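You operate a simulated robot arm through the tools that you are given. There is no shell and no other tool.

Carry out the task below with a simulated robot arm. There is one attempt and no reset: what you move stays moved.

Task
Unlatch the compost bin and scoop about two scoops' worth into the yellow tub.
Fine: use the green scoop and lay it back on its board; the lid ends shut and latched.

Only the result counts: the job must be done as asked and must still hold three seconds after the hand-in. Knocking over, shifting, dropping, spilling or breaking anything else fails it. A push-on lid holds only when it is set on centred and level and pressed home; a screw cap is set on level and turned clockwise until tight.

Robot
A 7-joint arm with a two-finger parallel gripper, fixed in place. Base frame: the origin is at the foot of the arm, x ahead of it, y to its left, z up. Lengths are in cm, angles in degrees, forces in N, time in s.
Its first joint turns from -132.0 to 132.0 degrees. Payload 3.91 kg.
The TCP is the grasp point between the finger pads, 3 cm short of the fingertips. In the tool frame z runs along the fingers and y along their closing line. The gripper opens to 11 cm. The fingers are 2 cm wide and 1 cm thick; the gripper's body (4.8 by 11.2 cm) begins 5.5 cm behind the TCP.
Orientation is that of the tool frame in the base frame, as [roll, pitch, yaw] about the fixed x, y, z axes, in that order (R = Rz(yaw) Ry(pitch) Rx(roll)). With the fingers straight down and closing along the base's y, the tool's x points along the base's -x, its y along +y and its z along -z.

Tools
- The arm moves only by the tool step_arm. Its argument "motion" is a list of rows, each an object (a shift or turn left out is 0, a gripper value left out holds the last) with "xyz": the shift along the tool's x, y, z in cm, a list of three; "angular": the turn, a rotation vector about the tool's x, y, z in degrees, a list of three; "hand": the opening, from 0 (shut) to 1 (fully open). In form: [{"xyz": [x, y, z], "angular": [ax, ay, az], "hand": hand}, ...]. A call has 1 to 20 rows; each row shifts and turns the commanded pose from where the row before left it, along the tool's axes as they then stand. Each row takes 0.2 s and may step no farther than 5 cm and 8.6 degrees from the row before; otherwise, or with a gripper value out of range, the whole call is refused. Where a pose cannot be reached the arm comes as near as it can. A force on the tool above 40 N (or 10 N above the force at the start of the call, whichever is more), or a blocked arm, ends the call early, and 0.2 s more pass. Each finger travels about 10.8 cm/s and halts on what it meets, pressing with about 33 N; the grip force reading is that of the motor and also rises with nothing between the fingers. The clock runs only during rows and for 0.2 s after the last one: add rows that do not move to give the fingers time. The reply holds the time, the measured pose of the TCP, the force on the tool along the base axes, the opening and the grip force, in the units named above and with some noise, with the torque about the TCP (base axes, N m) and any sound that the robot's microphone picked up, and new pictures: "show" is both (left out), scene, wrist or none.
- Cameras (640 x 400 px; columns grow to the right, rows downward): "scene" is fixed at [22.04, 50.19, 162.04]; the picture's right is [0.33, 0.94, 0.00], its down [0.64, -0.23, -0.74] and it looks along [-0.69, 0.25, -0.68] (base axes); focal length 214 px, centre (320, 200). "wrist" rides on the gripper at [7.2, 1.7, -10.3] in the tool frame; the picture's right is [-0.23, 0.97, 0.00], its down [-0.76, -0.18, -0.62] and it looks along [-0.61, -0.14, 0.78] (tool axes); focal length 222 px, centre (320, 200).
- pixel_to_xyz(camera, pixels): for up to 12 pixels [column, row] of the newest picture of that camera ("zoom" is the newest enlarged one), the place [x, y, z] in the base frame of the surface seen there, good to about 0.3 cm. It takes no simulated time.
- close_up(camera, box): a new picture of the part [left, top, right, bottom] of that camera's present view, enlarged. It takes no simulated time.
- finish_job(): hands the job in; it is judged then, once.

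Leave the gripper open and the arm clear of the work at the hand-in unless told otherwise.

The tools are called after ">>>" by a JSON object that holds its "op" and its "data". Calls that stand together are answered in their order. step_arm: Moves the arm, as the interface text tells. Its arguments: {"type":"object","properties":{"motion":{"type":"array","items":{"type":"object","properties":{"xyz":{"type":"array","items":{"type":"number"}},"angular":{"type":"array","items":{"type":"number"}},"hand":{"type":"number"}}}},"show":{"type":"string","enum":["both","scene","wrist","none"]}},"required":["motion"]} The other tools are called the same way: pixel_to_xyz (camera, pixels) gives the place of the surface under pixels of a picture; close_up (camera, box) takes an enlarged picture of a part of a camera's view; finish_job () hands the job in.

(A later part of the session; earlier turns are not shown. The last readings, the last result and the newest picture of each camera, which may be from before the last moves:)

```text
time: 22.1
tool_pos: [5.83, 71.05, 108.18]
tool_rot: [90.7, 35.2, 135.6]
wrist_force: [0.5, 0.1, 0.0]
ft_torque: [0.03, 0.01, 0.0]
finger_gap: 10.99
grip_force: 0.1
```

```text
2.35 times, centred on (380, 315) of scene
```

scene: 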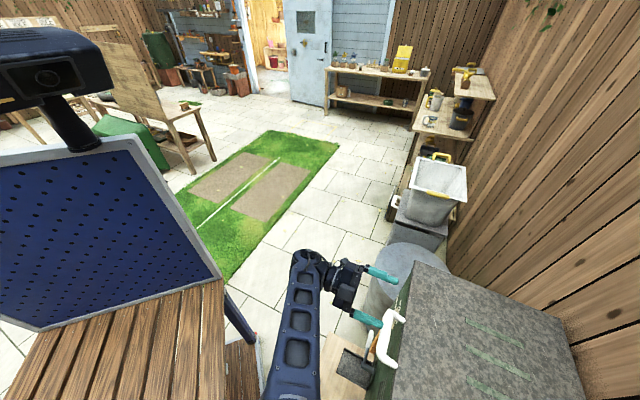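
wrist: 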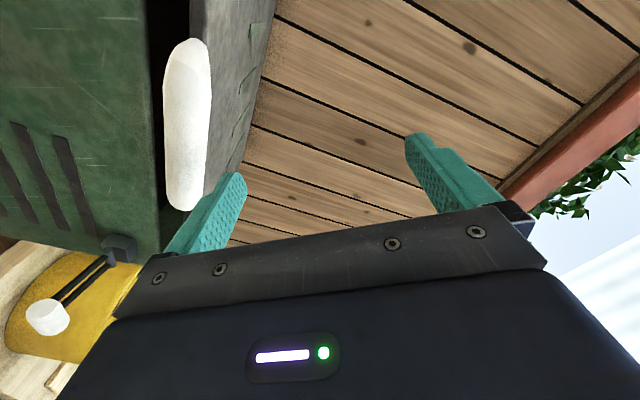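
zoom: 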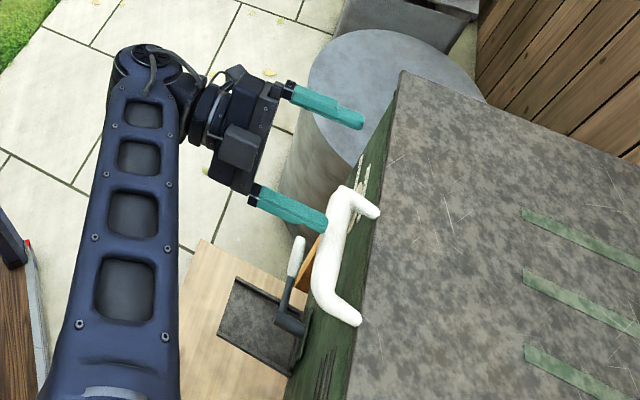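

Clear now. I'll finish the roll (35° more) here and check the handle and lid height.

>>> {"op": "step_arm", "data": {"motion": [{"angular": [0, 0, 7]}, {"angular": [0, 0, 7]}, {"angular": [0, 0, 7]}, {"angular": [0, 0, 7]}, {"angular": [0, 0, 7]}]}}

>>> {"op": "pixel_to_xyz", "data": {"camera": "scene", "pixels": [[394, 335], [385, 325], [378, 355], [420, 300], [400, 350], [413, 265], [560, 330]]}}

```text
time: 23.3
tool_pos: [7.25, 74.28, 112.84]
tool_rot: [92.5, 12.9, 135.6]
wrist_force: [0.0, 0.1, 0.1]
ft_torque: [0.03, -0.01, 0.0]
finger_gap: 11.01
grip_force: 0.0
out of reach, approached as far as the arm can: row 1, 2, 3, 4, 5
```

scene: 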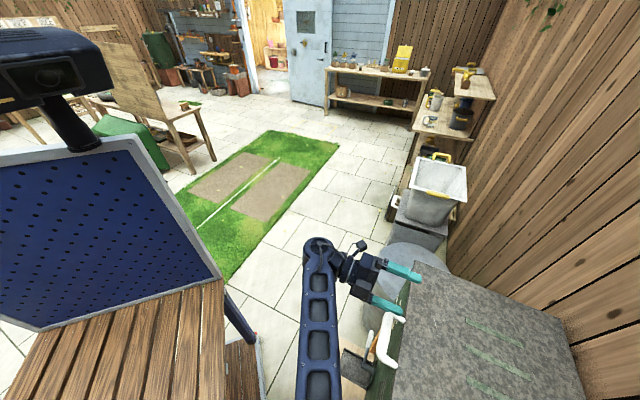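
wrist: 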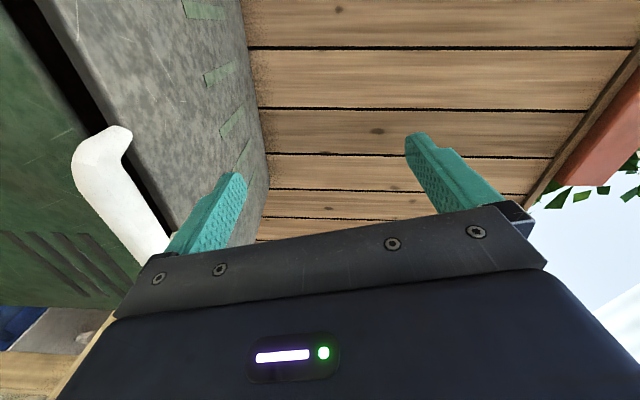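

```text
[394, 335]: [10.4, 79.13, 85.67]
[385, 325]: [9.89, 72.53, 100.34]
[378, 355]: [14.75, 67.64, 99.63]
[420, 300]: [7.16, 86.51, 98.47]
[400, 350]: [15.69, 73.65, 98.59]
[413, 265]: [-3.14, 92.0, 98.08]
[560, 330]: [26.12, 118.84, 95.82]
```

Useful finding: the lid is already unlatched. My lift hooked the bar and raised the front edge about 3 cm (front z≈98.5), and the lid stays put by itself. The level, rolled pose isn't reachable here, so I'll return to the 45° tilt with the fingers along the bar and push up from under the handle instead.

>>> {"op": "step_arm", "data": {"motion": [{"angular": [0, 0, -7.5]}, {"angular": [0, 0, -7.5]}, {"angular": [0, 0, -7.5]}, {"angular": [0, 0, -7.5]}, {"angular": [0, 0, -7.5]}, {"angular": [0, 0, -7.5]}, {"angular": [0, 0, -7.5]}, {"angular": [0, 0, -7.5]}, {"angular": [0, 0, -7.5]}, {"angular": [0, 0, -7.5]}, {"angular": [0, 0, -7.5]}, {"angular": [0, 0, -7.5]}, {"angular": [0, 7.5, 0]}, {"angular": [0, 7.5, 0]}, {"angular": [0, 7.5, 0]}, {"angular": [0, 7.5, 0]}, {"angular": [0, 7.5, 0]}, {"angular": [0, 7.5, 0]}]}}

```text
time: 27.1
tool_pos: [7.23, 74.39, 112.79]
tool_rot: [-162.7, 41.0, -122.7]
wrist_force: [0.0, -0.3, 0.0]
ft_torque: [0.02, 0.04, 0.01]
finger_gap: 11.01
grip_force: 0.1
```

scene: 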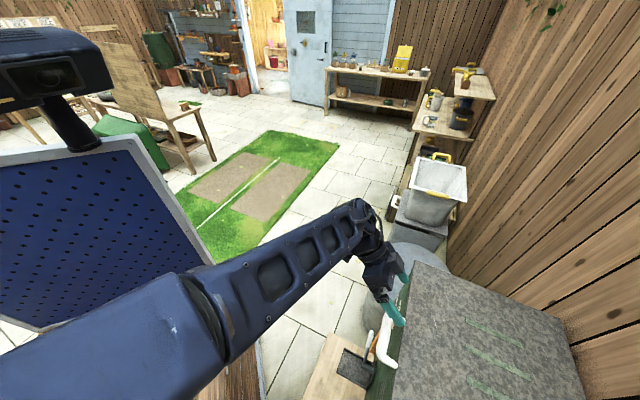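
wrist: 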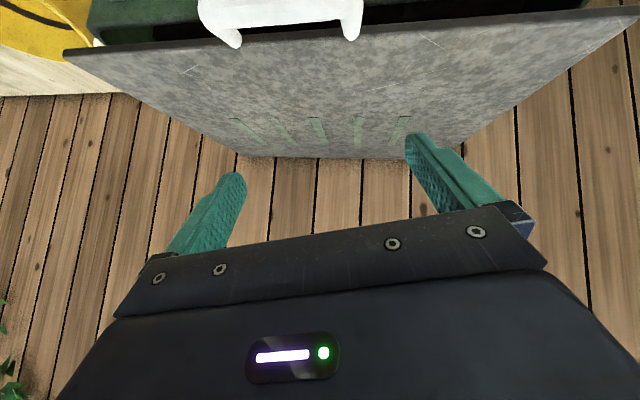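

Nice: the lid is visibly ajar and holding. I'll straighten the hand to the exact 45° tilt, back off in front of the handle, drop below its height and narrow the fingers to fit between the handle's legs.

>>> {"op": "step_arm", "data": {"motion": [{"angular": [-4.44, -1.3, 4.75]}, {"angular": [-4.44, -1.3, 4.75]}, {"xyz": [2.05, -1.43, -2.05], "hand": 0.36}, {"xyz": [2.05, -1.43, -2.05]}, {"xyz": [2.05, -1.43, -2.05]}, {"xyz": [3.27, 0, 3.27]}, {"xyz": [3.27, 0, 3.27]}, {"xyz": [3.27, 0, 3.27]}, {"xyz": [3.27, 0, 3.27]}]}}

```text
time: 29.1
tool_pos: [4.01, 65.2, 94.37]
tool_rot: [179.8, 45.2, -135.0]
wrist_force: [-0.4, -0.6, 1.5]
ft_torque: [-0.02, 0.01, 0.01]
finger_gap: 3.94
grip_force: 0.1
```

scene: 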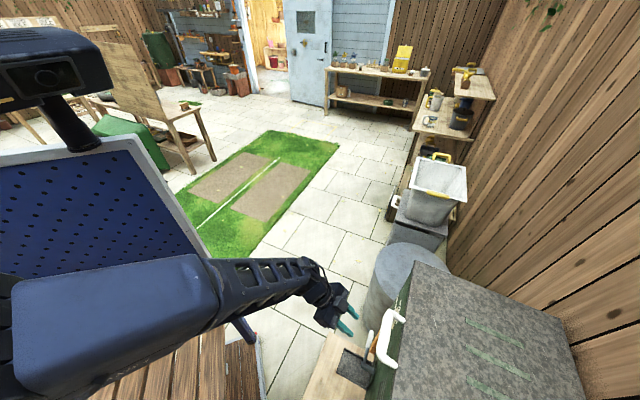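
wrist: 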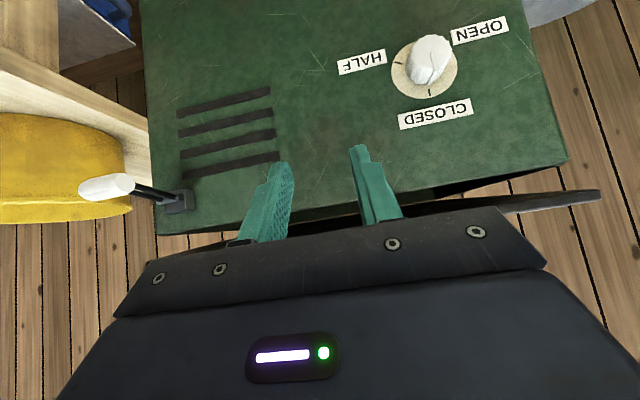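

The fingers are below and in front of the handle bar. I'll slide in under it and lift gently, first to about 10° of opening, and read the force.

>>> {"op": "step_arm", "data": {"motion": [{"xyz": [-2.49, 0, 0.74]}, {"xyz": [-2.49, 0, 0.74]}, {"xyz": [-1.55, 0, 0]}, {"xyz": [-1.55, 0, 0]}, {"xyz": [-1.44, 0, -1.07]}, {"xyz": [-1.44, 0, -1.07]}]}}

```text
time: 30.5
tool_pos: [9.21, 70.3, 102.48]
tool_rot: [-180.0, 45.1, -135.0]
wrist_force: [0.3, 0.4, 0.3]
ft_torque: [0.0, -0.02, 0.0]
finger_gap: 3.96
grip_force: 0.0
```

scene: 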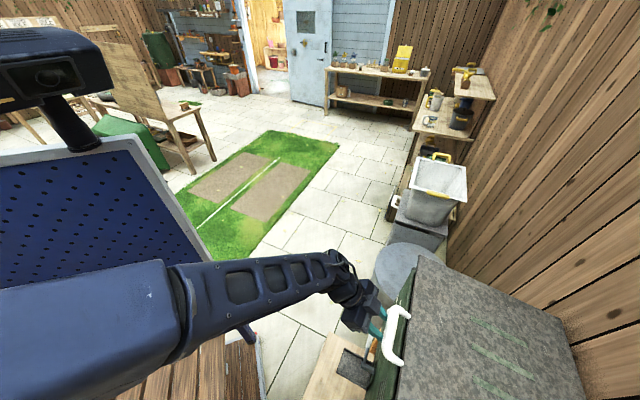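
wrist: 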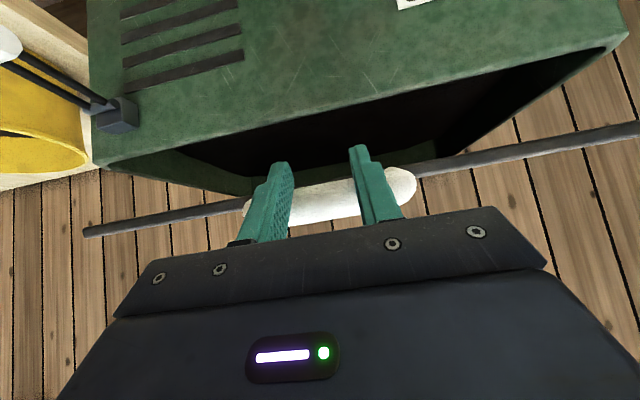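

The lid is rising and the dark opening shows underneath, with almost no force. I'll continue along the arc to about 35°.

>>> {"op": "step_arm", "data": {"motion": [{"xyz": [-1.55, 0, -1.0]}, {"xyz": [-1.55, 0, -1.0]}, {"xyz": [-1.8, 0, -0.95]}, {"xyz": [-1.8, 0, -0.95]}, {"xyz": [-1.89, 0, -0.76]}, {"xyz": [-1.89, 0, -0.76]}, {"xyz": [-1.95, 0, -0.6]}, {"xyz": [-1.95, 0, -0.6]}, {"xyz": [-1.96, 0, -0.44]}, {"xyz": [-1.96, 0, -0.44]}]}}

```text
time: 32.7
tool_pos: [14.55, 75.77, 120.88]
tool_rot: [-180.0, 45.2, -134.9]
wrist_force: [0.6, 0.4, -0.7]
ft_torque: [0.01, -0.02, 0.0]
finger_gap: 3.96
grip_force: 0.1
```

scene: 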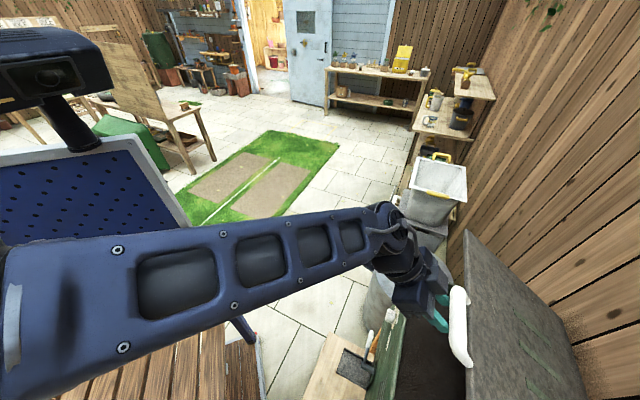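
wrist: 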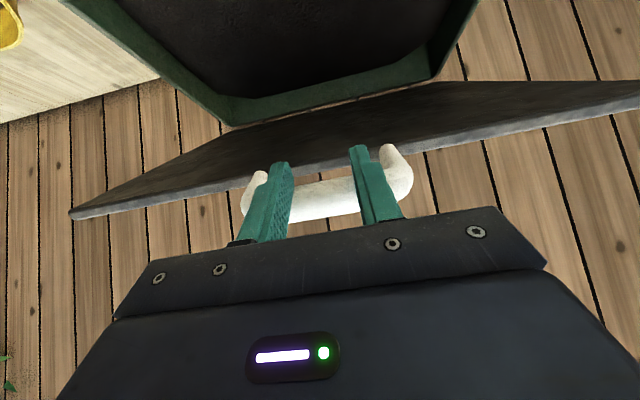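

About 35° now, and the inside of the bin is showing. I'll continue to about 65°.

>>> {"op": "step_arm", "data": {"motion": [{"xyz": [-2.02, 0, -0.28]}, {"xyz": [-2.02, 0, -0.28]}, {"xyz": [-2.05, 0, -0.07]}, {"xyz": [-2.05, 0, -0.07]}, {"xyz": [-2.03, 0, 0.09]}, {"xyz": [-2.03, 0, 0.09]}, {"xyz": [-2.0, 0, 0.27]}, {"xyz": [-2.0, 0, 0.27]}, {"xyz": [-1.98, 0, 0.42]}, {"xyz": [-1.98, 0, 0.42]}, {"xyz": [-1.95, 0, 0.6]}, {"xyz": [-1.95, 0, 0.6]}]}}

```text
time: 35.3
tool_pos: [27.63, 88.8, 136.52]
tool_rot: [-180.0, 45.1, -135.0]
wrist_force: [0.0, 0.4, 0.8]
ft_torque: [-0.02, 0.03, 0.01]
finger_gap: 3.93
grip_force: 0.1
```

scene: 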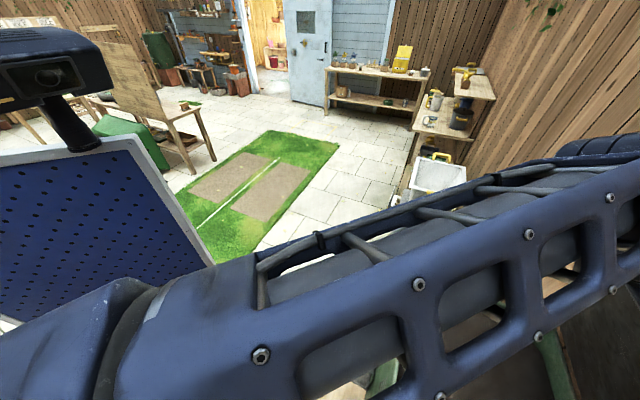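
wrist: 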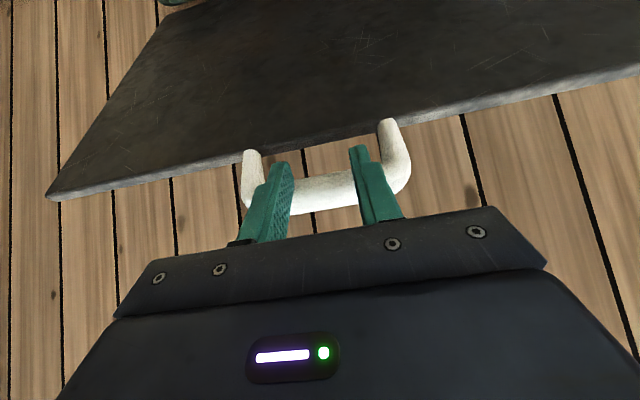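

About 65°. I'll push on toward 80° in small steps, watching for reach limits.

>>> {"op": "step_arm", "data": {"motion": [{"xyz": [-1.89, 0, 0.8]}, {"xyz": [-1.89, 0, 0.8]}, {"xyz": [-1.77, 0, 0.92]}, {"xyz": [-1.77, 0, 0.92]}], "show": "wrist"}}

```text
time: 36.3
tool_pos: [32.82, 94.07, 139.37]
tool_rot: [180.0, 45.2, -135.0]
wrist_force: [0.7, -1.8, 0.7]
ft_torque: [0.02, 0.02, 0.03]
finger_gap: 3.95
grip_force: 0.0
```

wrist: 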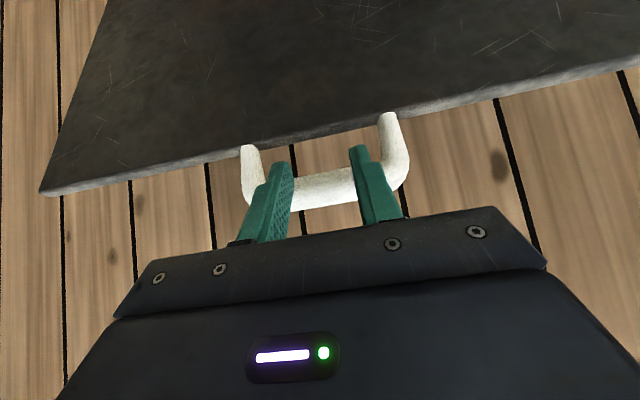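

The lid is at about 75°. I'll back the fingers off and check that it stays, then look down into the bin.

>>> {"op": "step_arm", "data": {"motion": [{"xyz": [2, 0, 0]}, {"xyz": [4, 0, 0]}, {"xyz": [3, 0, -3], "hand": 1}, {"xyz": [3, 0, -3]}, {"xyz": [2.5, 0, -3.5]}]}}

```text
time: 37.5
tool_pos: [20.94, 82.18, 135.65]
tool_rot: [180.0, 45.0, -135.0]
wrist_force: [1.4, 0.4, -0.9]
ft_torque: [0.01, -0.03, 0.0]
finger_gap: 11.01
grip_force: 0.0
```

scene: 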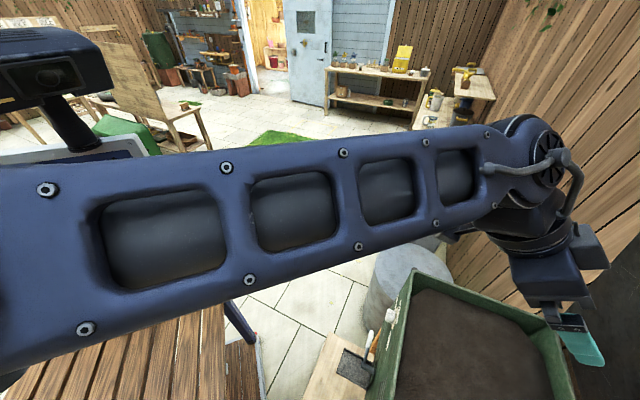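
wrist: 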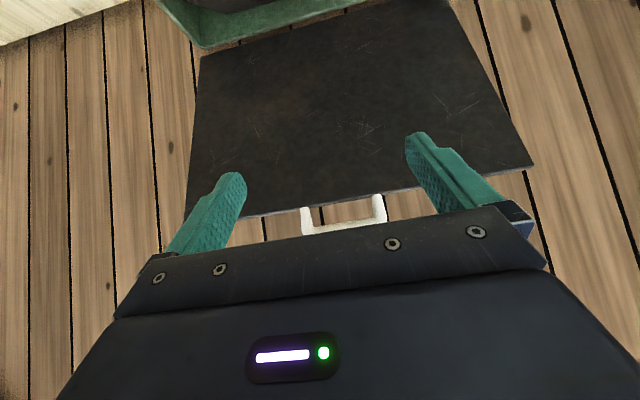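

The lid holds. The scene camera shows brown compost inside at (460,340). I'll read the surface height, the walls and the lid position.

>>> {"op": "pixel_to_xyz", "data": {"camera": "scene", "pixels": [[460, 340], [430, 320], [500, 340], [420, 370], [520, 370], [470, 390], [435, 295], [405, 340], [410, 275], [480, 310], [540, 395], [400, 390]]}}

>>> {"op": "pixel_to_xyz", "data": {"camera": "wrist", "pixels": [[345, 222], [305, 215], [383, 205], [190, 210], [530, 165], [370, 100], [440, 10], [200, 60], [205, 30], [300, 5]]}}

>>> {"op": "close_up", "data": {"camera": "scene", "box": [340, 230, 620, 400]}}

```text
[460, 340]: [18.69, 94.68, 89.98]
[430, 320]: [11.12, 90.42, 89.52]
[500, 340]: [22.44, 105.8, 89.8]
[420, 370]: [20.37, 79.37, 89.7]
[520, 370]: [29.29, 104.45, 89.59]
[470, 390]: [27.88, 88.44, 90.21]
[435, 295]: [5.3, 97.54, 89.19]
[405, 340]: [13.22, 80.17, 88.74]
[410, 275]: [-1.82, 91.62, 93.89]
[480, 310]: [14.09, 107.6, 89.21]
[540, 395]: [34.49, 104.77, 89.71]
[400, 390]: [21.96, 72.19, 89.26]
```

```text
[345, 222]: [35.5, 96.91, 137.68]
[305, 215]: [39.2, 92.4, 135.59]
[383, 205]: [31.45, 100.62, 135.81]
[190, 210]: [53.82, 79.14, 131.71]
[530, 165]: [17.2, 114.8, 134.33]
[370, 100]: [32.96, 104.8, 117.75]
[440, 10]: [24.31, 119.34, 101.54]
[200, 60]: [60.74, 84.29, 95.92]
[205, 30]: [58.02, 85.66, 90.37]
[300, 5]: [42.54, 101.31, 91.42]
```

```text
2.29 times, centred on (480, 315) of scene
```

zoom: 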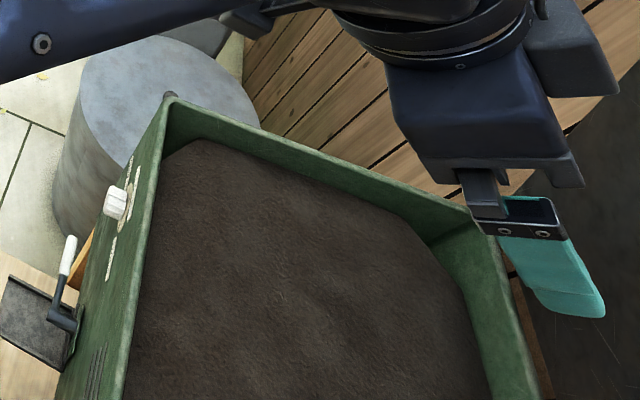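

The compost surface is at z≈89.5 and the bin rim at z≈93.9, an easy depth. The lid stays at about 75°. Next I'll carry the hand over toward the tub, staying high, and bring it vertical. I want to measure the tub and test whether the dump posture is reachable before I take the scoop.

>>> {"op": "step_arm", "data": {"motion": [{"xyz": [1.1, -4.7, 1.1]}, {"xyz": [1.1, -4.7, 1.1]}, {"xyz": [1.1, -4.7, 1.1]}, {"xyz": [1.1, -4.7, 1.1]}, {"xyz": [1.1, -4.7, 1.1]}, {"xyz": [1.1, -4.7, 1.1]}, {"xyz": [1.1, -4.7, 1.1]}, {"xyz": [1.1, -4.7, 1.1]}, {"xyz": [1.1, -4.7, 1.1]}, {"angular": [0, 7.5, 0]}, {"angular": [0, 7.5, 0]}, {"angular": [0, 7.5, 0]}, {"angular": [0, 7.5, 0]}, {"angular": [0, 7.5, 0]}, {"angular": [0, 7.5, 0]}]}}

```text
time: 40.7
tool_pos: [50.84, 52.21, 121.66]
tool_rot: [179.9, 0.1, -134.9]
wrist_force: [-0.6, -0.3, 0.7]
ft_torque: [0.02, -0.02, 0.01]
finger_gap: 10.99
grip_force: 0.1
```

scene: 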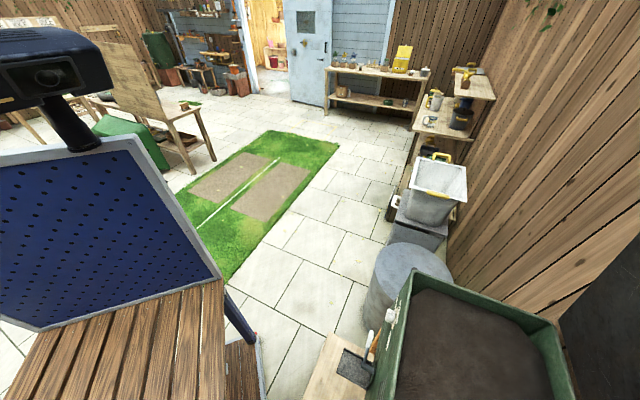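
wrist: 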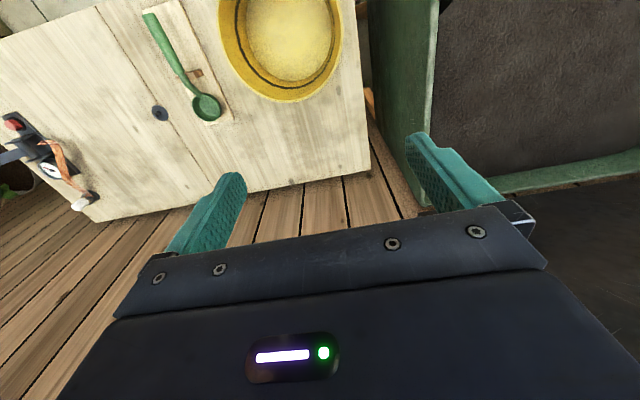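

The tub is at the top (280,40). I'll measure the rim and the scoop from here.

>>> {"op": "pixel_to_xyz", "data": {"camera": "wrist", "pixels": [[222, 40], [240, 85], [290, 100], [330, 70], [341, 20], [280, 35], [280, 75], [207, 108], [195, 95], [220, 105], [172, 55], [148, 17]]}}

>>> {"op": "close_up", "data": {"camera": "wrist", "box": [130, 0, 360, 140]}}

```text
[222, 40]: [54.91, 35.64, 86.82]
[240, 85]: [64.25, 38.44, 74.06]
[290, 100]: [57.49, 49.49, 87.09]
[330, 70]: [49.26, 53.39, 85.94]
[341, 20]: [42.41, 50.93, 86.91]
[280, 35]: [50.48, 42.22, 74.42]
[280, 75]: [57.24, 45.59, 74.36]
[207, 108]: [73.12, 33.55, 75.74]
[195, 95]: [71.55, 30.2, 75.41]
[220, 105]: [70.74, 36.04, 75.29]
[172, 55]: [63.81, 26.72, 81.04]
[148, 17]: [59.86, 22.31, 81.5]
```

```text
2.78 times, centred on (245, 70) of wrist
```

zoom: 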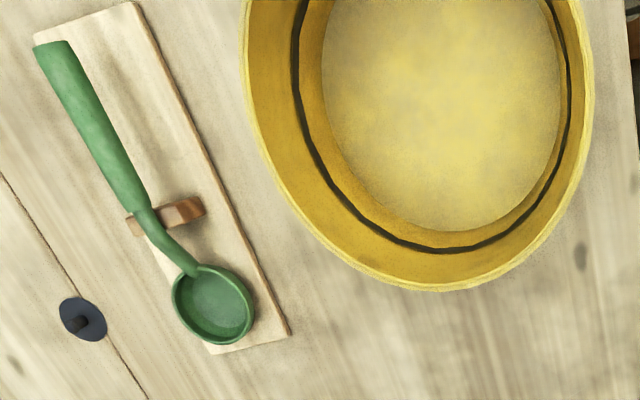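

Tub centre ≈ (49.4, 43.8), radius ≈ 9.8, rim z≈86.9, floor 74.4, with a dark line inside. Now I'll test in free air whether the hand can lean past vertical (fingers pointing back), as the dump would need.

>>> {"op": "step_arm", "data": {"motion": [{"angular": [0, 7.5, 0]}, {"angular": [0, 7.5, 0]}, {"angular": [0, 7.5, 0]}, {"angular": [0, 7.5, 0]}, {"angular": [0, 7.5, 0]}, {"angular": [0, 7.5, 0]}], "show": "none"}}

```text
time: 42.1
tool_pos: [51.08, 52.35, 121.64]
tool_rot: [180.0, -41.3, -134.9]
wrist_force: [-0.6, 0.2, -0.8]
ft_torque: [0.0, 0.04, 0.01]
finger_gap: 11.01
grip_force: 0.0
out of reach, approached as far as the arm can: row 6
```

The hand leans back to about −41° before its limit. So if I hold the scoop with a forward lean of about 65°, I can tip the bowl by over 105°. I'll go to the scoop: lean the hand forward while moving over, and take a close look from just behind its handle.

>>> {"op": "step_arm", "data": {"motion": [{"xyz": [0, -2.78, 0], "angular": [0, -7.2, 0]}, {"xyz": [0, -2.78, 0], "angular": [0, -7.2, 0]}, {"xyz": [0, -2.78, 0], "angular": [0, -7.2, 0]}, {"xyz": [0, -2.78, 0], "angular": [0, -7.2, 0]}, {"xyz": [0, -2.78, 0], "angular": [0, -7.2, 0]}, {"xyz": [0, -2.78, 0], "angular": [0, -7.2, 0]}, {"xyz": [0, -2.78, 0], "angular": [0, -7.2, 0]}, {"xyz": [0, -2.78, 0], "angular": [0, -7.2, 0]}, {"xyz": [0, -2.78, 0], "angular": [0, -7.2, 0]}, {"xyz": [0, -2.78, 0], "angular": [0, -7.2, 0]}, {"xyz": [4.59, 0, 1.56]}, {"xyz": [4.59, 0, 1.56]}, {"xyz": [4.59, 0, 1.56]}, {"xyz": [4.59, 0, 1.56]}, {"xyz": [4.59, 0, 1.56]}, {"xyz": [4.59, 0, 1.56]}, {"xyz": [4.59, 0, 1.56]}, {"xyz": [4.59, 0, 1.56]}]}}

>>> {"op": "close_up", "data": {"camera": "wrist", "box": [230, 80, 420, 215]}}

```text
time: 45.9
tool_pos: [55.69, 16.18, 92.55]
tool_rot: [180.0, 30.9, -134.9]
wrist_force: [-0.3, 0.0, -0.1]
ft_torque: [-0.03, -0.02, -0.03]
finger_gap: 10.99
grip_force: 0.2
out of reach, approached as far as the arm can: row 18
```

scene: 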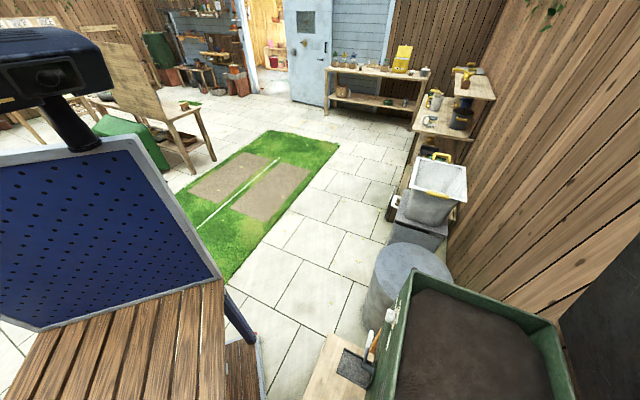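
wrist: 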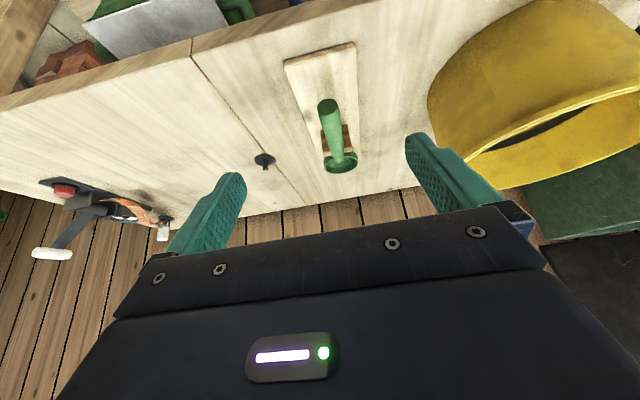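

```text
2.96 times, centred on (325, 148) of wrist
```

zoom: 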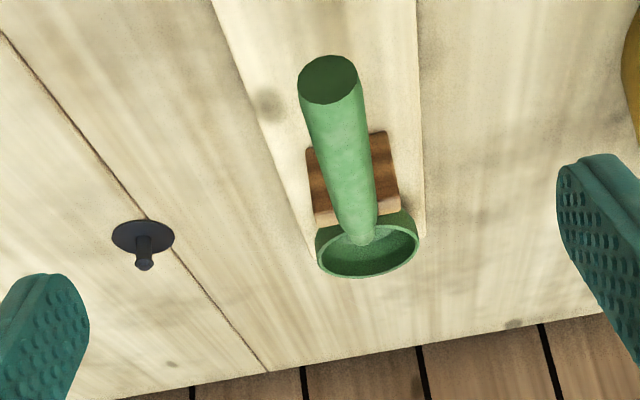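

I have a good end-on view of the scoop. One row was marginal on reach. I'll measure the handle and bowl precisely from this zoom.

>>> {"op": "pixel_to_xyz", "data": {"camera": "zoom", "pixels": [[328, 78], [300, 85], [357, 80], [330, 108], [338, 150], [350, 200], [318, 190], [390, 165], [320, 255], [417, 240], [365, 277], [360, 262]]}}

>>> {"op": "pixel_to_xyz", "data": {"camera": "wrist", "pixels": [[283, 62], [355, 42], [333, 180], [250, 55], [200, 55], [264, 160], [430, 95], [520, 110], [600, 70], [420, 190], [340, 12], [460, 5]]}}

```text
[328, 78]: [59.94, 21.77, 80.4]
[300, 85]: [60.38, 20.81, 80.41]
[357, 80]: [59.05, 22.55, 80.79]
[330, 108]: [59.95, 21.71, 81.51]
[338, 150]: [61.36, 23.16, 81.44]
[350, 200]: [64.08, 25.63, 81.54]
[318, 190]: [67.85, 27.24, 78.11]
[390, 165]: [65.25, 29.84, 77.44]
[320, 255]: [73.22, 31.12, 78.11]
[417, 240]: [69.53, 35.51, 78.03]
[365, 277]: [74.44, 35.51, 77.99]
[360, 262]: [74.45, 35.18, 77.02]
```

```text
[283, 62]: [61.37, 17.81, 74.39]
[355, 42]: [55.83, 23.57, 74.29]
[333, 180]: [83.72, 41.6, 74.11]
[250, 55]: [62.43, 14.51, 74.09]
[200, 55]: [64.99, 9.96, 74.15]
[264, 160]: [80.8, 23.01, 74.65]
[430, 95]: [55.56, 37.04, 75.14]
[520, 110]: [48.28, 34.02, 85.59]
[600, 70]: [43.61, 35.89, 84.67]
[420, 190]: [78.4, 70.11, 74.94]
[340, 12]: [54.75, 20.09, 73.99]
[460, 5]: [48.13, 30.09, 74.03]
```

Handle axis: z≈80.4, l≈−27.0, diameter ≈2.2, end at f 57.8. Bowl rim: centre f≈74.7, z≈78.05, radius ≈3. I'll lean the hand to about 62° and move to a pre-grasp just above and behind the handle end with the fingers open.

>>> {"op": "step_arm", "data": {"motion": [{"xyz": [-0.25, 0.22, 2.6], "angular": [0, -7.75, 0]}, {"xyz": [0.1, 0.22, 2.61], "angular": [0, -7.75, 0]}, {"xyz": [0.45, 0.22, 2.56], "angular": [0, -7.75, 0]}, {"xyz": [0.8, 0.22, 2.49], "angular": [0, -7.75, 0]}]}}

```text
time: 46.9
tool_pos: [60.83, 21.93, 84.08]
tool_rot: [-179.9, 62.0, -134.9]
wrist_force: [0.4, 0.0, 0.1]
ft_torque: [-0.02, 0.0, -0.03]
finger_gap: 11.02
grip_force: 0.0
out of reach, approached as far as the arm can: row 1, 2
```

scene: 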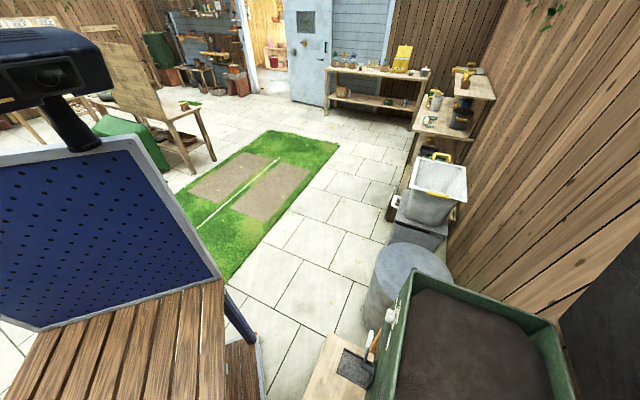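
wrist: 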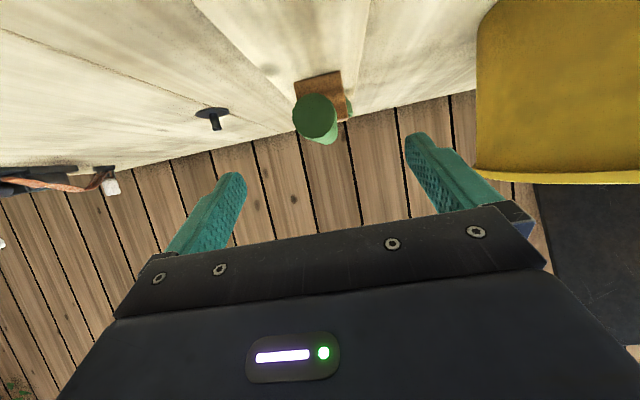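

Reachable here. I'll move in so the handle lies between the fingers at the grasp point (about 3 cm from the handle end) and check the centring before closing.

>>> {"op": "step_arm", "data": {"motion": [{"xyz": [1.08, 0.25, 1.88]}, {"xyz": [1.08, 0.25, 1.88], "hand": 0.5}, {}], "show": "wrist"}}

>>> {"op": "close_up", "data": {"camera": "wrist", "box": [220, 100, 420, 230]}}

```text
time: 47.7
tool_pos: [62.1, 23.77, 80.47]
tool_rot: [180.0, 61.9, -135.0]
wrist_force: [0.2, 0.2, -0.3]
ft_torque: [0.02, 0.01, 0.0]
finger_gap: 5.48
grip_force: 0.1
```

wrist: 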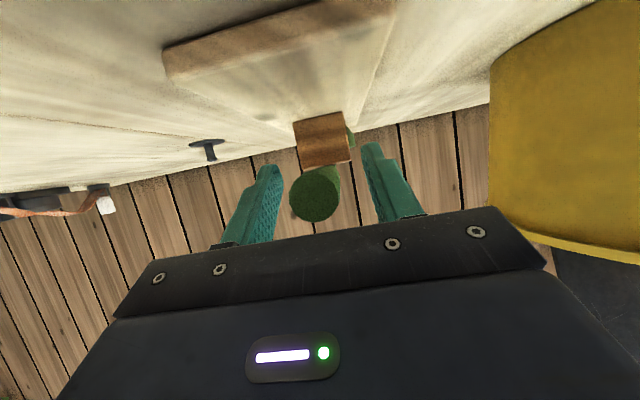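

```text
3.08 times, centred on (320, 165) of wrist
```

zoom: 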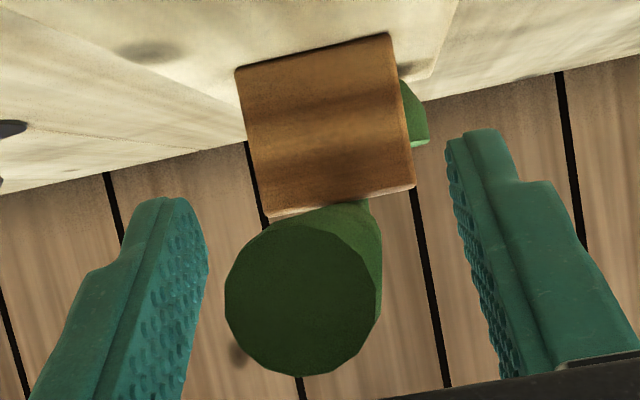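

I'll check the handle's lateral position against the finger centre line.

>>> {"op": "pixel_to_xyz", "data": {"camera": "zoom", "pixels": [[302, 298], [230, 290], [376, 300], [302, 222], [302, 375], [375, 215], [325, 130], [245, 130], [410, 120], [320, 40], [320, 205]]}}

```text
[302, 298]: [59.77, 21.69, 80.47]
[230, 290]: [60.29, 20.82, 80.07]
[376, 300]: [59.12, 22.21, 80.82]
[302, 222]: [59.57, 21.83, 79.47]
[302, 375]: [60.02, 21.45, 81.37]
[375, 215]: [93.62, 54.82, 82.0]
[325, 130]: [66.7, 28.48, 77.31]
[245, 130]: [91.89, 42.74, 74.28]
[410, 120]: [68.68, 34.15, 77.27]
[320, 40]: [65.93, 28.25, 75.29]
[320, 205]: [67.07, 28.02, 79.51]
```

Well centred (handle l≈−26.95, hand −27.1), and the cradle only starts at f≈67. I'll move 1.5 cm further along the handle for a better hold and close.

>>> {"op": "step_arm", "data": {"motion": [{"xyz": [-0.7, 0.12, 1.32]}, {"hand": 0.15}, {}, {}, {}]}}

>>> {"op": "close_up", "data": {"camera": "wrist", "box": [220, 100, 420, 230]}}

```text
time: 48.9
tool_pos: [63.18, 24.87, 80.4]
tool_rot: [179.9, 61.9, -135.0]
wrist_force: [-0.5, 0.6, 0.5]
ft_torque: [0.0, 0.04, 0.02]
finger_gap: 2.72
grip_force: 33.5
```

scene: 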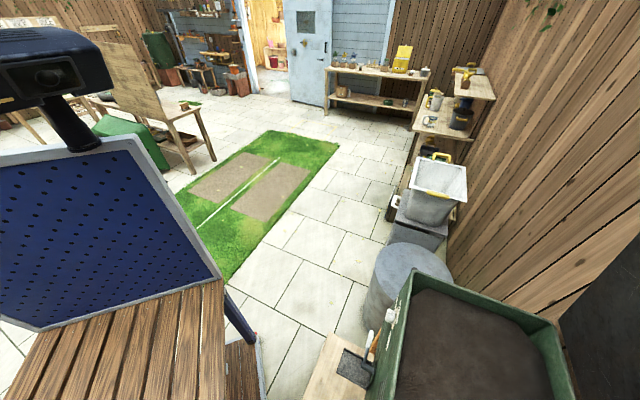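
wrist: 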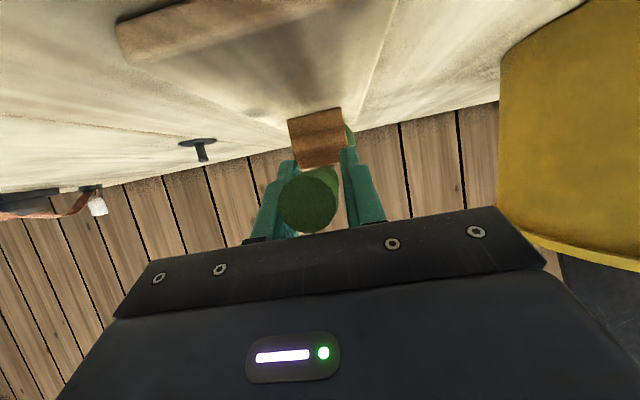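

```text
3.08 times, centred on (320, 165) of wrist
```

zoom: 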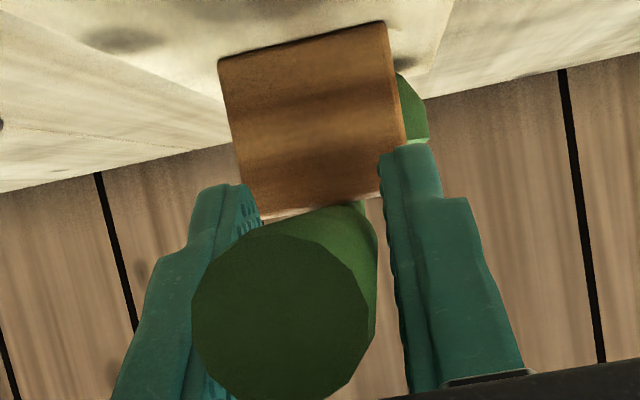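

The handle is held (gap 2.72, grip 33 N) at pose (63.18, 24.87, 80.40). I'll remember this pose for putting it back. Now lift straight up, slowly at first.

>>> {"op": "step_arm", "data": {"motion": [{"xyz": [-0.88, 0, -0.47]}, {"xyz": [-0.88, 0, -0.47]}, {"xyz": [-1.76, 0, -0.94]}, {"xyz": [-2.65, 0, -1.41]}, {"xyz": [-2.65, 0, -1.41]}, {"xyz": [-2.65, 0, -1.41]}, {}]}}

>>> {"op": "close_up", "data": {"camera": "wrist", "box": [200, 60, 440, 230]}}

```text
time: 50.5
tool_pos: [62.99, 25.03, 93.37]
tool_rot: [180.0, 61.8, -134.9]
wrist_force: [-0.6, 0.3, 0.0]
ft_torque: [0.01, -0.02, -0.01]
finger_gap: 1.66
grip_force: 0.0
```

scene: 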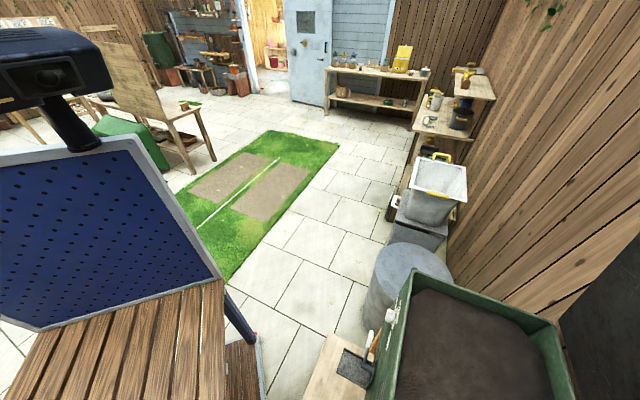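
wrist: 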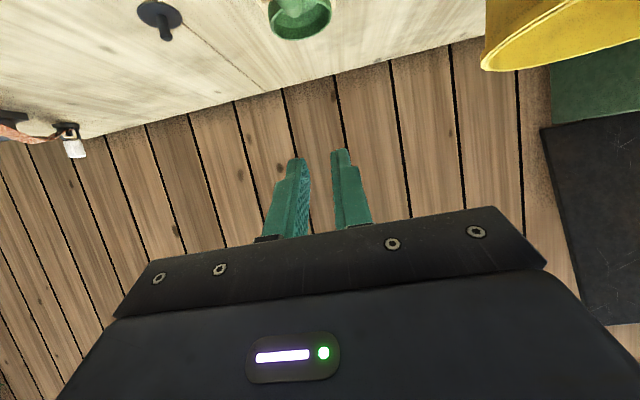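

```text
2.35 times, centred on (320, 145) of wrist
```

zoom: 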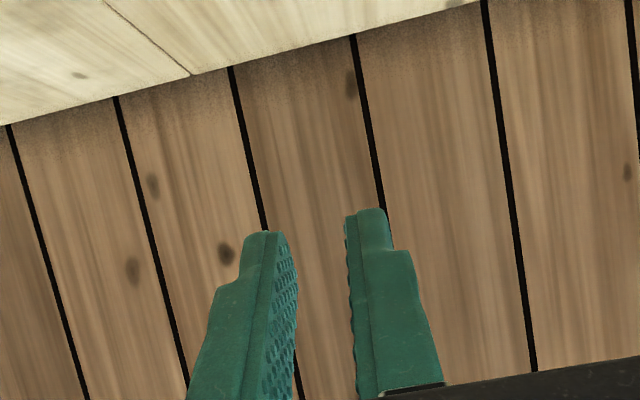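

The fingers closed to 1.66 with nothing between them, so the scoop slipped out. I'll tilt the view down to see how it lies.

>>> {"op": "step_arm", "data": {"motion": [{"xyz": [1, 0, -2], "angular": [0, 7.7, 0], "hand": 1}, {"xyz": [1, 0, -2], "angular": [0, 7.7, 0]}, {"xyz": [0, 0, -2], "angular": [0, 7.7, 0]}, {"xyz": [0, 0, -2], "angular": [0, 7.7, 0]}], "show": "wrist"}}

>>> {"op": "close_up", "data": {"camera": "wrist", "box": [220, 40, 420, 180]}}

```text
time: 51.5
tool_pos: [58.13, 20.04, 96.82]
tool_rot: [179.9, 30.9, -134.9]
wrist_force: [0.0, 0.3, -0.6]
ft_torque: [-0.01, -0.02, 0.01]
finger_gap: 11.02
grip_force: 0.1
```

wrist: 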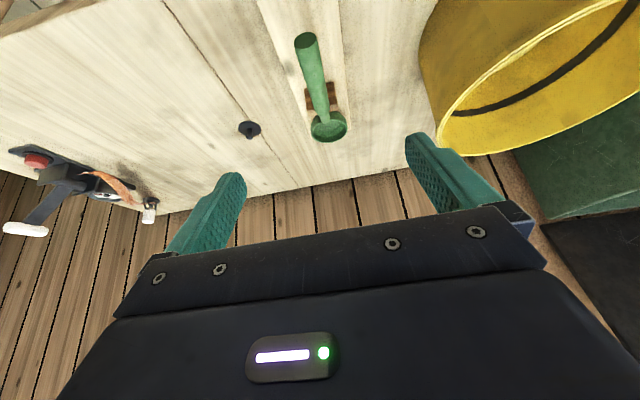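

```text
2.86 times, centred on (320, 110) of wrist
```

zoom: 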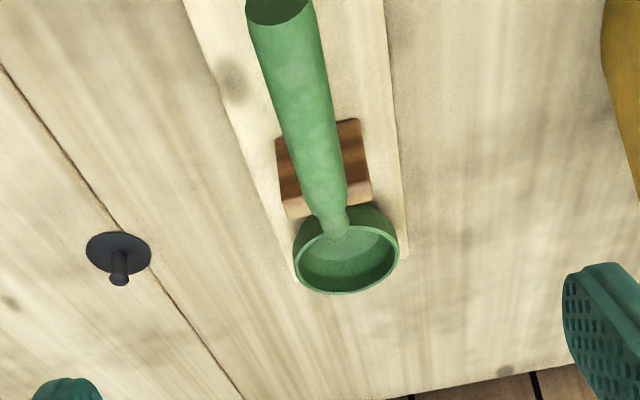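

The scoop is still seated on its board and cradle. I'll re-measure the handle and look at its profile.

>>> {"op": "pixel_to_xyz", "data": {"camera": "zoom", "pixels": [[277, 10], [250, 30], [318, 25], [285, 60], [262, 90], [325, 80], [305, 130], [320, 180], [297, 250], [397, 245], [345, 292], [275, 170]]}}

>>> {"op": "close_up", "data": {"camera": "wrist", "box": [280, 20, 370, 150]}}

```text
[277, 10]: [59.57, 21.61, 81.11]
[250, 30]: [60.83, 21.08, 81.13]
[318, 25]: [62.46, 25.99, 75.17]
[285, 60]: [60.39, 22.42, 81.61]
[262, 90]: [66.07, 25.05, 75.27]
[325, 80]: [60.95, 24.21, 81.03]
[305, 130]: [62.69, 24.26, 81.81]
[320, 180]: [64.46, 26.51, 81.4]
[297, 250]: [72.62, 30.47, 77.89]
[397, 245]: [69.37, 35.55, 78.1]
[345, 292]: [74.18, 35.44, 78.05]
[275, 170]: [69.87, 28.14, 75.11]
```

```text
3.08 times, centred on (325, 85) of wrist
```

zoom: 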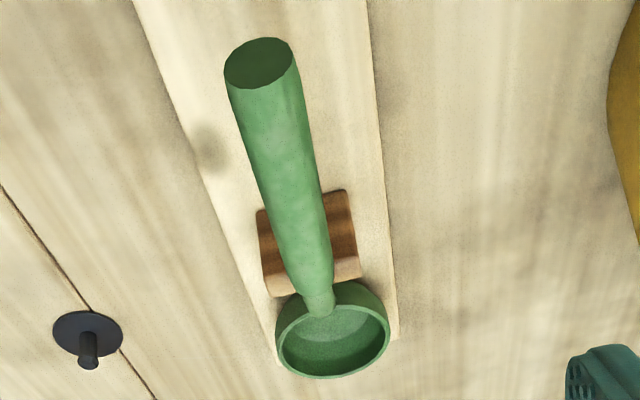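

The scoop is where it was (within 0.3 cm). The handle is barrel-shaped, about 2.8 cm at mid-length, which matches the 2.72 gap. I'll regrip at the same spot with a full closing command and lift in tiny steps while watching gap and force.

>>> {"op": "step_arm", "data": {"motion": [{"xyz": [0.96, 0, 3.15], "angular": [0, -7.75, 0]}, {"xyz": [1.38, 0, 3.0], "angular": [0, -7.75, 0]}, {"xyz": [1.77, 0, 2.78], "angular": [0, -7.75, 0]}, {"xyz": [2.13, 0, 2.52], "angular": [0, -7.75, 0]}, {"xyz": [0.7, 0, 2.52]}, {"xyz": [0.7, 0, 2.52]}, {"hand": 0.4}, {}], "show": "wrist"}}

>>> {"op": "step_arm", "data": {"motion": [{"hand": 0}, {}, {}, {}], "show": "wrist"}}

>>> {"op": "step_arm", "data": {"motion": [{"xyz": [-0.35, 0, -0.19]}], "show": "none"}}

>>> {"op": "step_arm", "data": {"motion": [{"xyz": [-0.35, 0, -0.19]}], "show": "wrist"}}

```text
time: 53.3
tool_pos: [63.06, 24.9, 80.44]
tool_rot: [-180.0, 62.1, -135.0]
wrist_force: [0.2, -0.7, 0.3]
ft_torque: [-0.04, -0.02, 0.0]
finger_gap: 4.39
grip_force: 0.0
```

wrist: 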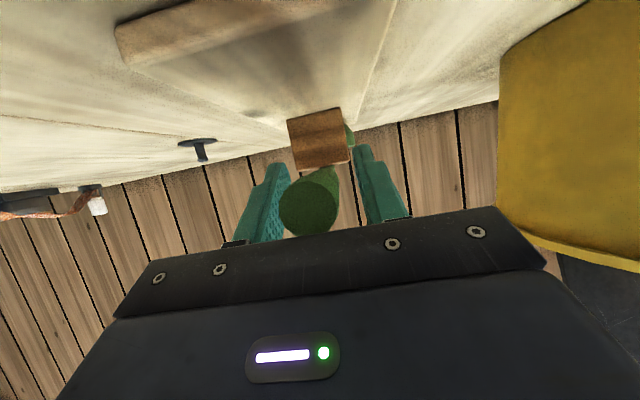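

```text
time: 54.3
tool_pos: [63.03, 24.98, 80.37]
tool_rot: [-179.9, 62.1, -134.9]
wrist_force: [0.6, -0.4, 0.2]
ft_torque: [-0.04, 0.01, -0.01]
finger_gap: 2.75
grip_force: 32.8
```

wrist: 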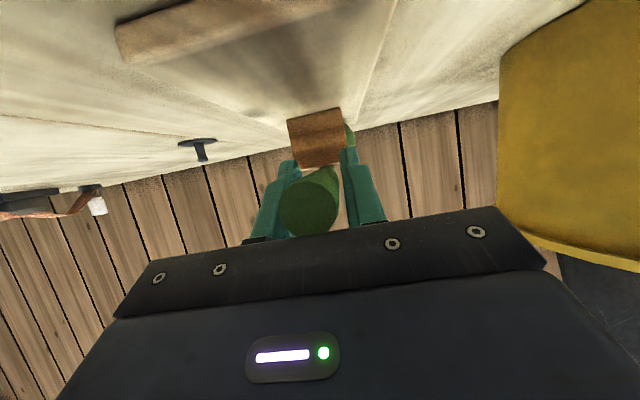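

```text
time: 54.7
tool_pos: [63.09, 25.03, 80.85]
tool_rot: [-179.9, 62.2, -135.0]
wrist_force: [0.1, -0.9, 0.3]
ft_torque: [-0.07, 0.01, -0.01]
finger_gap: 2.7
grip_force: 33.1
```

```text
time: 55.1
tool_pos: [62.9, 24.96, 81.25]
tool_rot: [179.9, 62.1, -134.9]
wrist_force: [0.1, -0.1, -0.2]
ft_torque: [-0.03, 0.02, -0.02]
finger_gap: 2.7
grip_force: 32.6
```

wrist: 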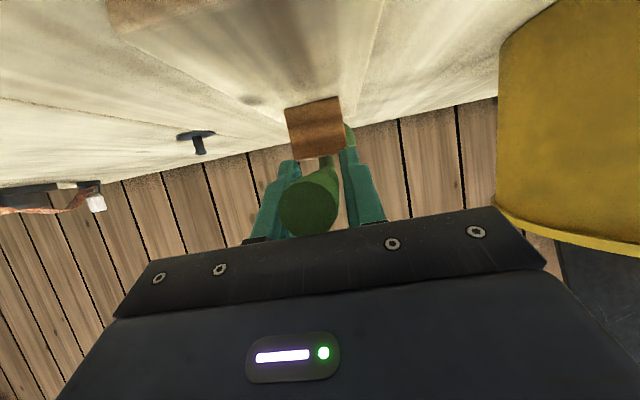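

It is lifting with the hand this time, with the handle unmoved in the grip. I'll continue slowly at 0.5 cm per row.

>>> {"op": "step_arm", "data": {"motion": [{"xyz": [-0.44, 0, -0.235]}, {"xyz": [-0.44, 0, -0.235]}, {"xyz": [-0.44, 0, -0.235]}, {"xyz": [-0.44, 0, -0.235]}], "show": "wrist"}}

>>> {"op": "close_up", "data": {"camera": "wrist", "box": [220, 80, 420, 230]}}

```text
time: 56.1
tool_pos: [63.05, 24.99, 83.13]
tool_rot: [180.0, 62.0, -135.0]
wrist_force: [-0.5, 0.1, -0.4]
ft_torque: [-0.02, 0.02, -0.01]
finger_gap: 2.72
grip_force: 33.1
```

wrist: 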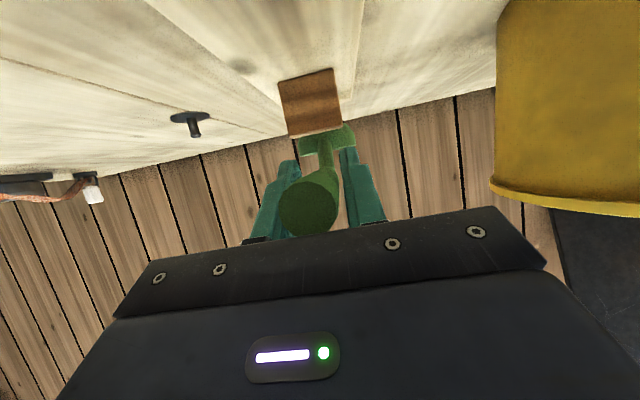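

```text
2.67 times, centred on (320, 155) of wrist
```

zoom: 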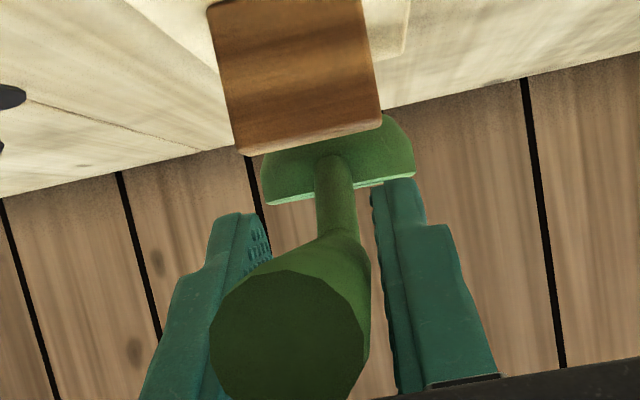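

Lifted 2.7 cm and holding; the earlier lift was simply too abrupt. I'll continue up with a gentle ramp to z≈95.

>>> {"op": "step_arm", "data": {"motion": [{"xyz": [-0.53, 0, -0.28]}, {"xyz": [-0.7, 0, -0.37]}, {"xyz": [-0.88, 0, -0.47]}, {"xyz": [-0.88, 0, -0.47]}, {"xyz": [-1.06, 0, -0.56]}, {"xyz": [-1.06, 0, -0.56]}, {"xyz": [-1.06, 0, -0.56]}, {"xyz": [-1.06, 0, -0.56]}, {"xyz": [-1.06, 0, -0.56]}, {"xyz": [-0.88, 0, -0.47]}, {"xyz": [-0.7, 0, -0.37]}, {"xyz": [-0.44, 0, -0.23]}], "show": "wrist"}}

>>> {"op": "close_up", "data": {"camera": "wrist", "box": [220, 80, 420, 230]}}

```text
time: 58.7
tool_pos: [63.0, 24.88, 94.9]
tool_rot: [180.0, 62.1, -134.9]
wrist_force: [-1.1, 0.4, -1.4]
ft_torque: [-0.03, 0.04, 0.0]
finger_gap: 2.73
grip_force: 33.3
```

wrist: 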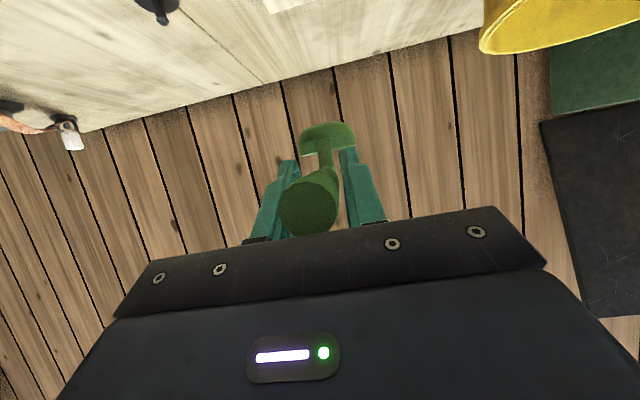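

```text
2.67 times, centred on (320, 155) of wrist
```

zoom: 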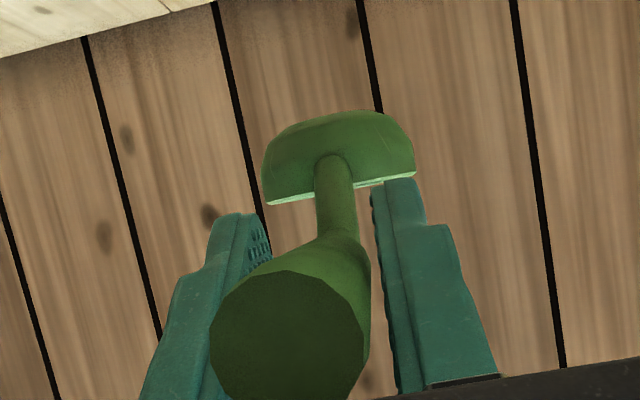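

The scoop is firm and level in the hand. I'll carry it diagonally up and left toward the bin at a gentle pace, passing over the tub with clearance.

>>> {"op": "step_arm", "data": {"motion": [{"xyz": [-0.24, 0.6, -0.13]}, {"xyz": [-0.4, 1.0, -0.2]}, {"xyz": [-0.49, 1.3, -0.26]}, {"xyz": [-0.49, 1.3, -0.26]}, {"xyz": [-0.49, 1.4, -0.26]}, {"xyz": [-0.49, 1.5, -0.26]}, {"xyz": [-0.49, 1.5, -0.26]}, {"xyz": [-0.49, 1.6, -0.26]}, {"xyz": [-0.49, 1.7, -0.26]}, {"xyz": [-0.49, 1.8, -0.26]}, {"xyz": [-0.49, 1.8, -0.26]}, {"xyz": [-0.49, 1.8, -0.26]}, {"xyz": [-0.49, 1.8, -0.26]}, {"xyz": [-0.49, 1.8, -0.26]}, {"xyz": [-0.49, 1.8, -0.26]}, {"xyz": [-0.49, 1.8, -0.26]}, {"xyz": [-0.49, 1.8, -0.26]}, {"xyz": [-0.49, 1.5, -0.26]}, {"xyz": [-0.4, 1.0, -0.2]}, {"xyz": [-0.24, 0.6, -0.13]}]}}

```text
time: 62.9
tool_pos: [42.11, 45.78, 105.23]
tool_rot: [180.0, 62.1, -135.0]
wrist_force: [-0.8, -0.7, -1.1]
ft_torque: [-0.05, 0.05, -0.03]
finger_gap: 2.71
grip_force: 32.8
```

scene: 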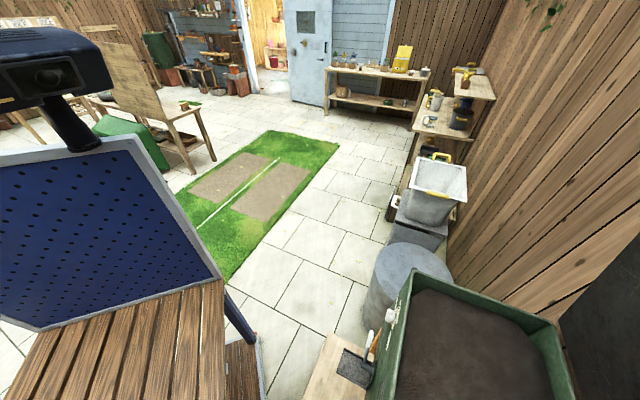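
wrist: 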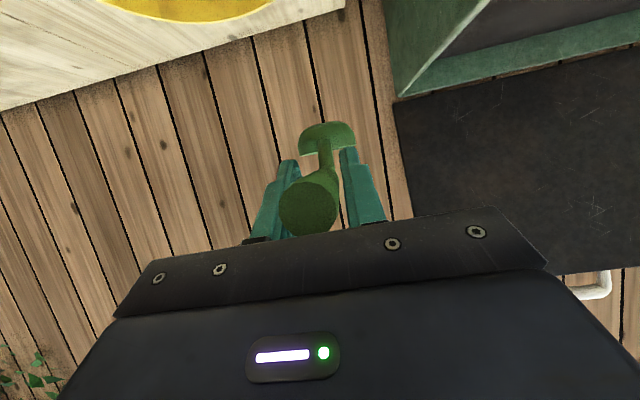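

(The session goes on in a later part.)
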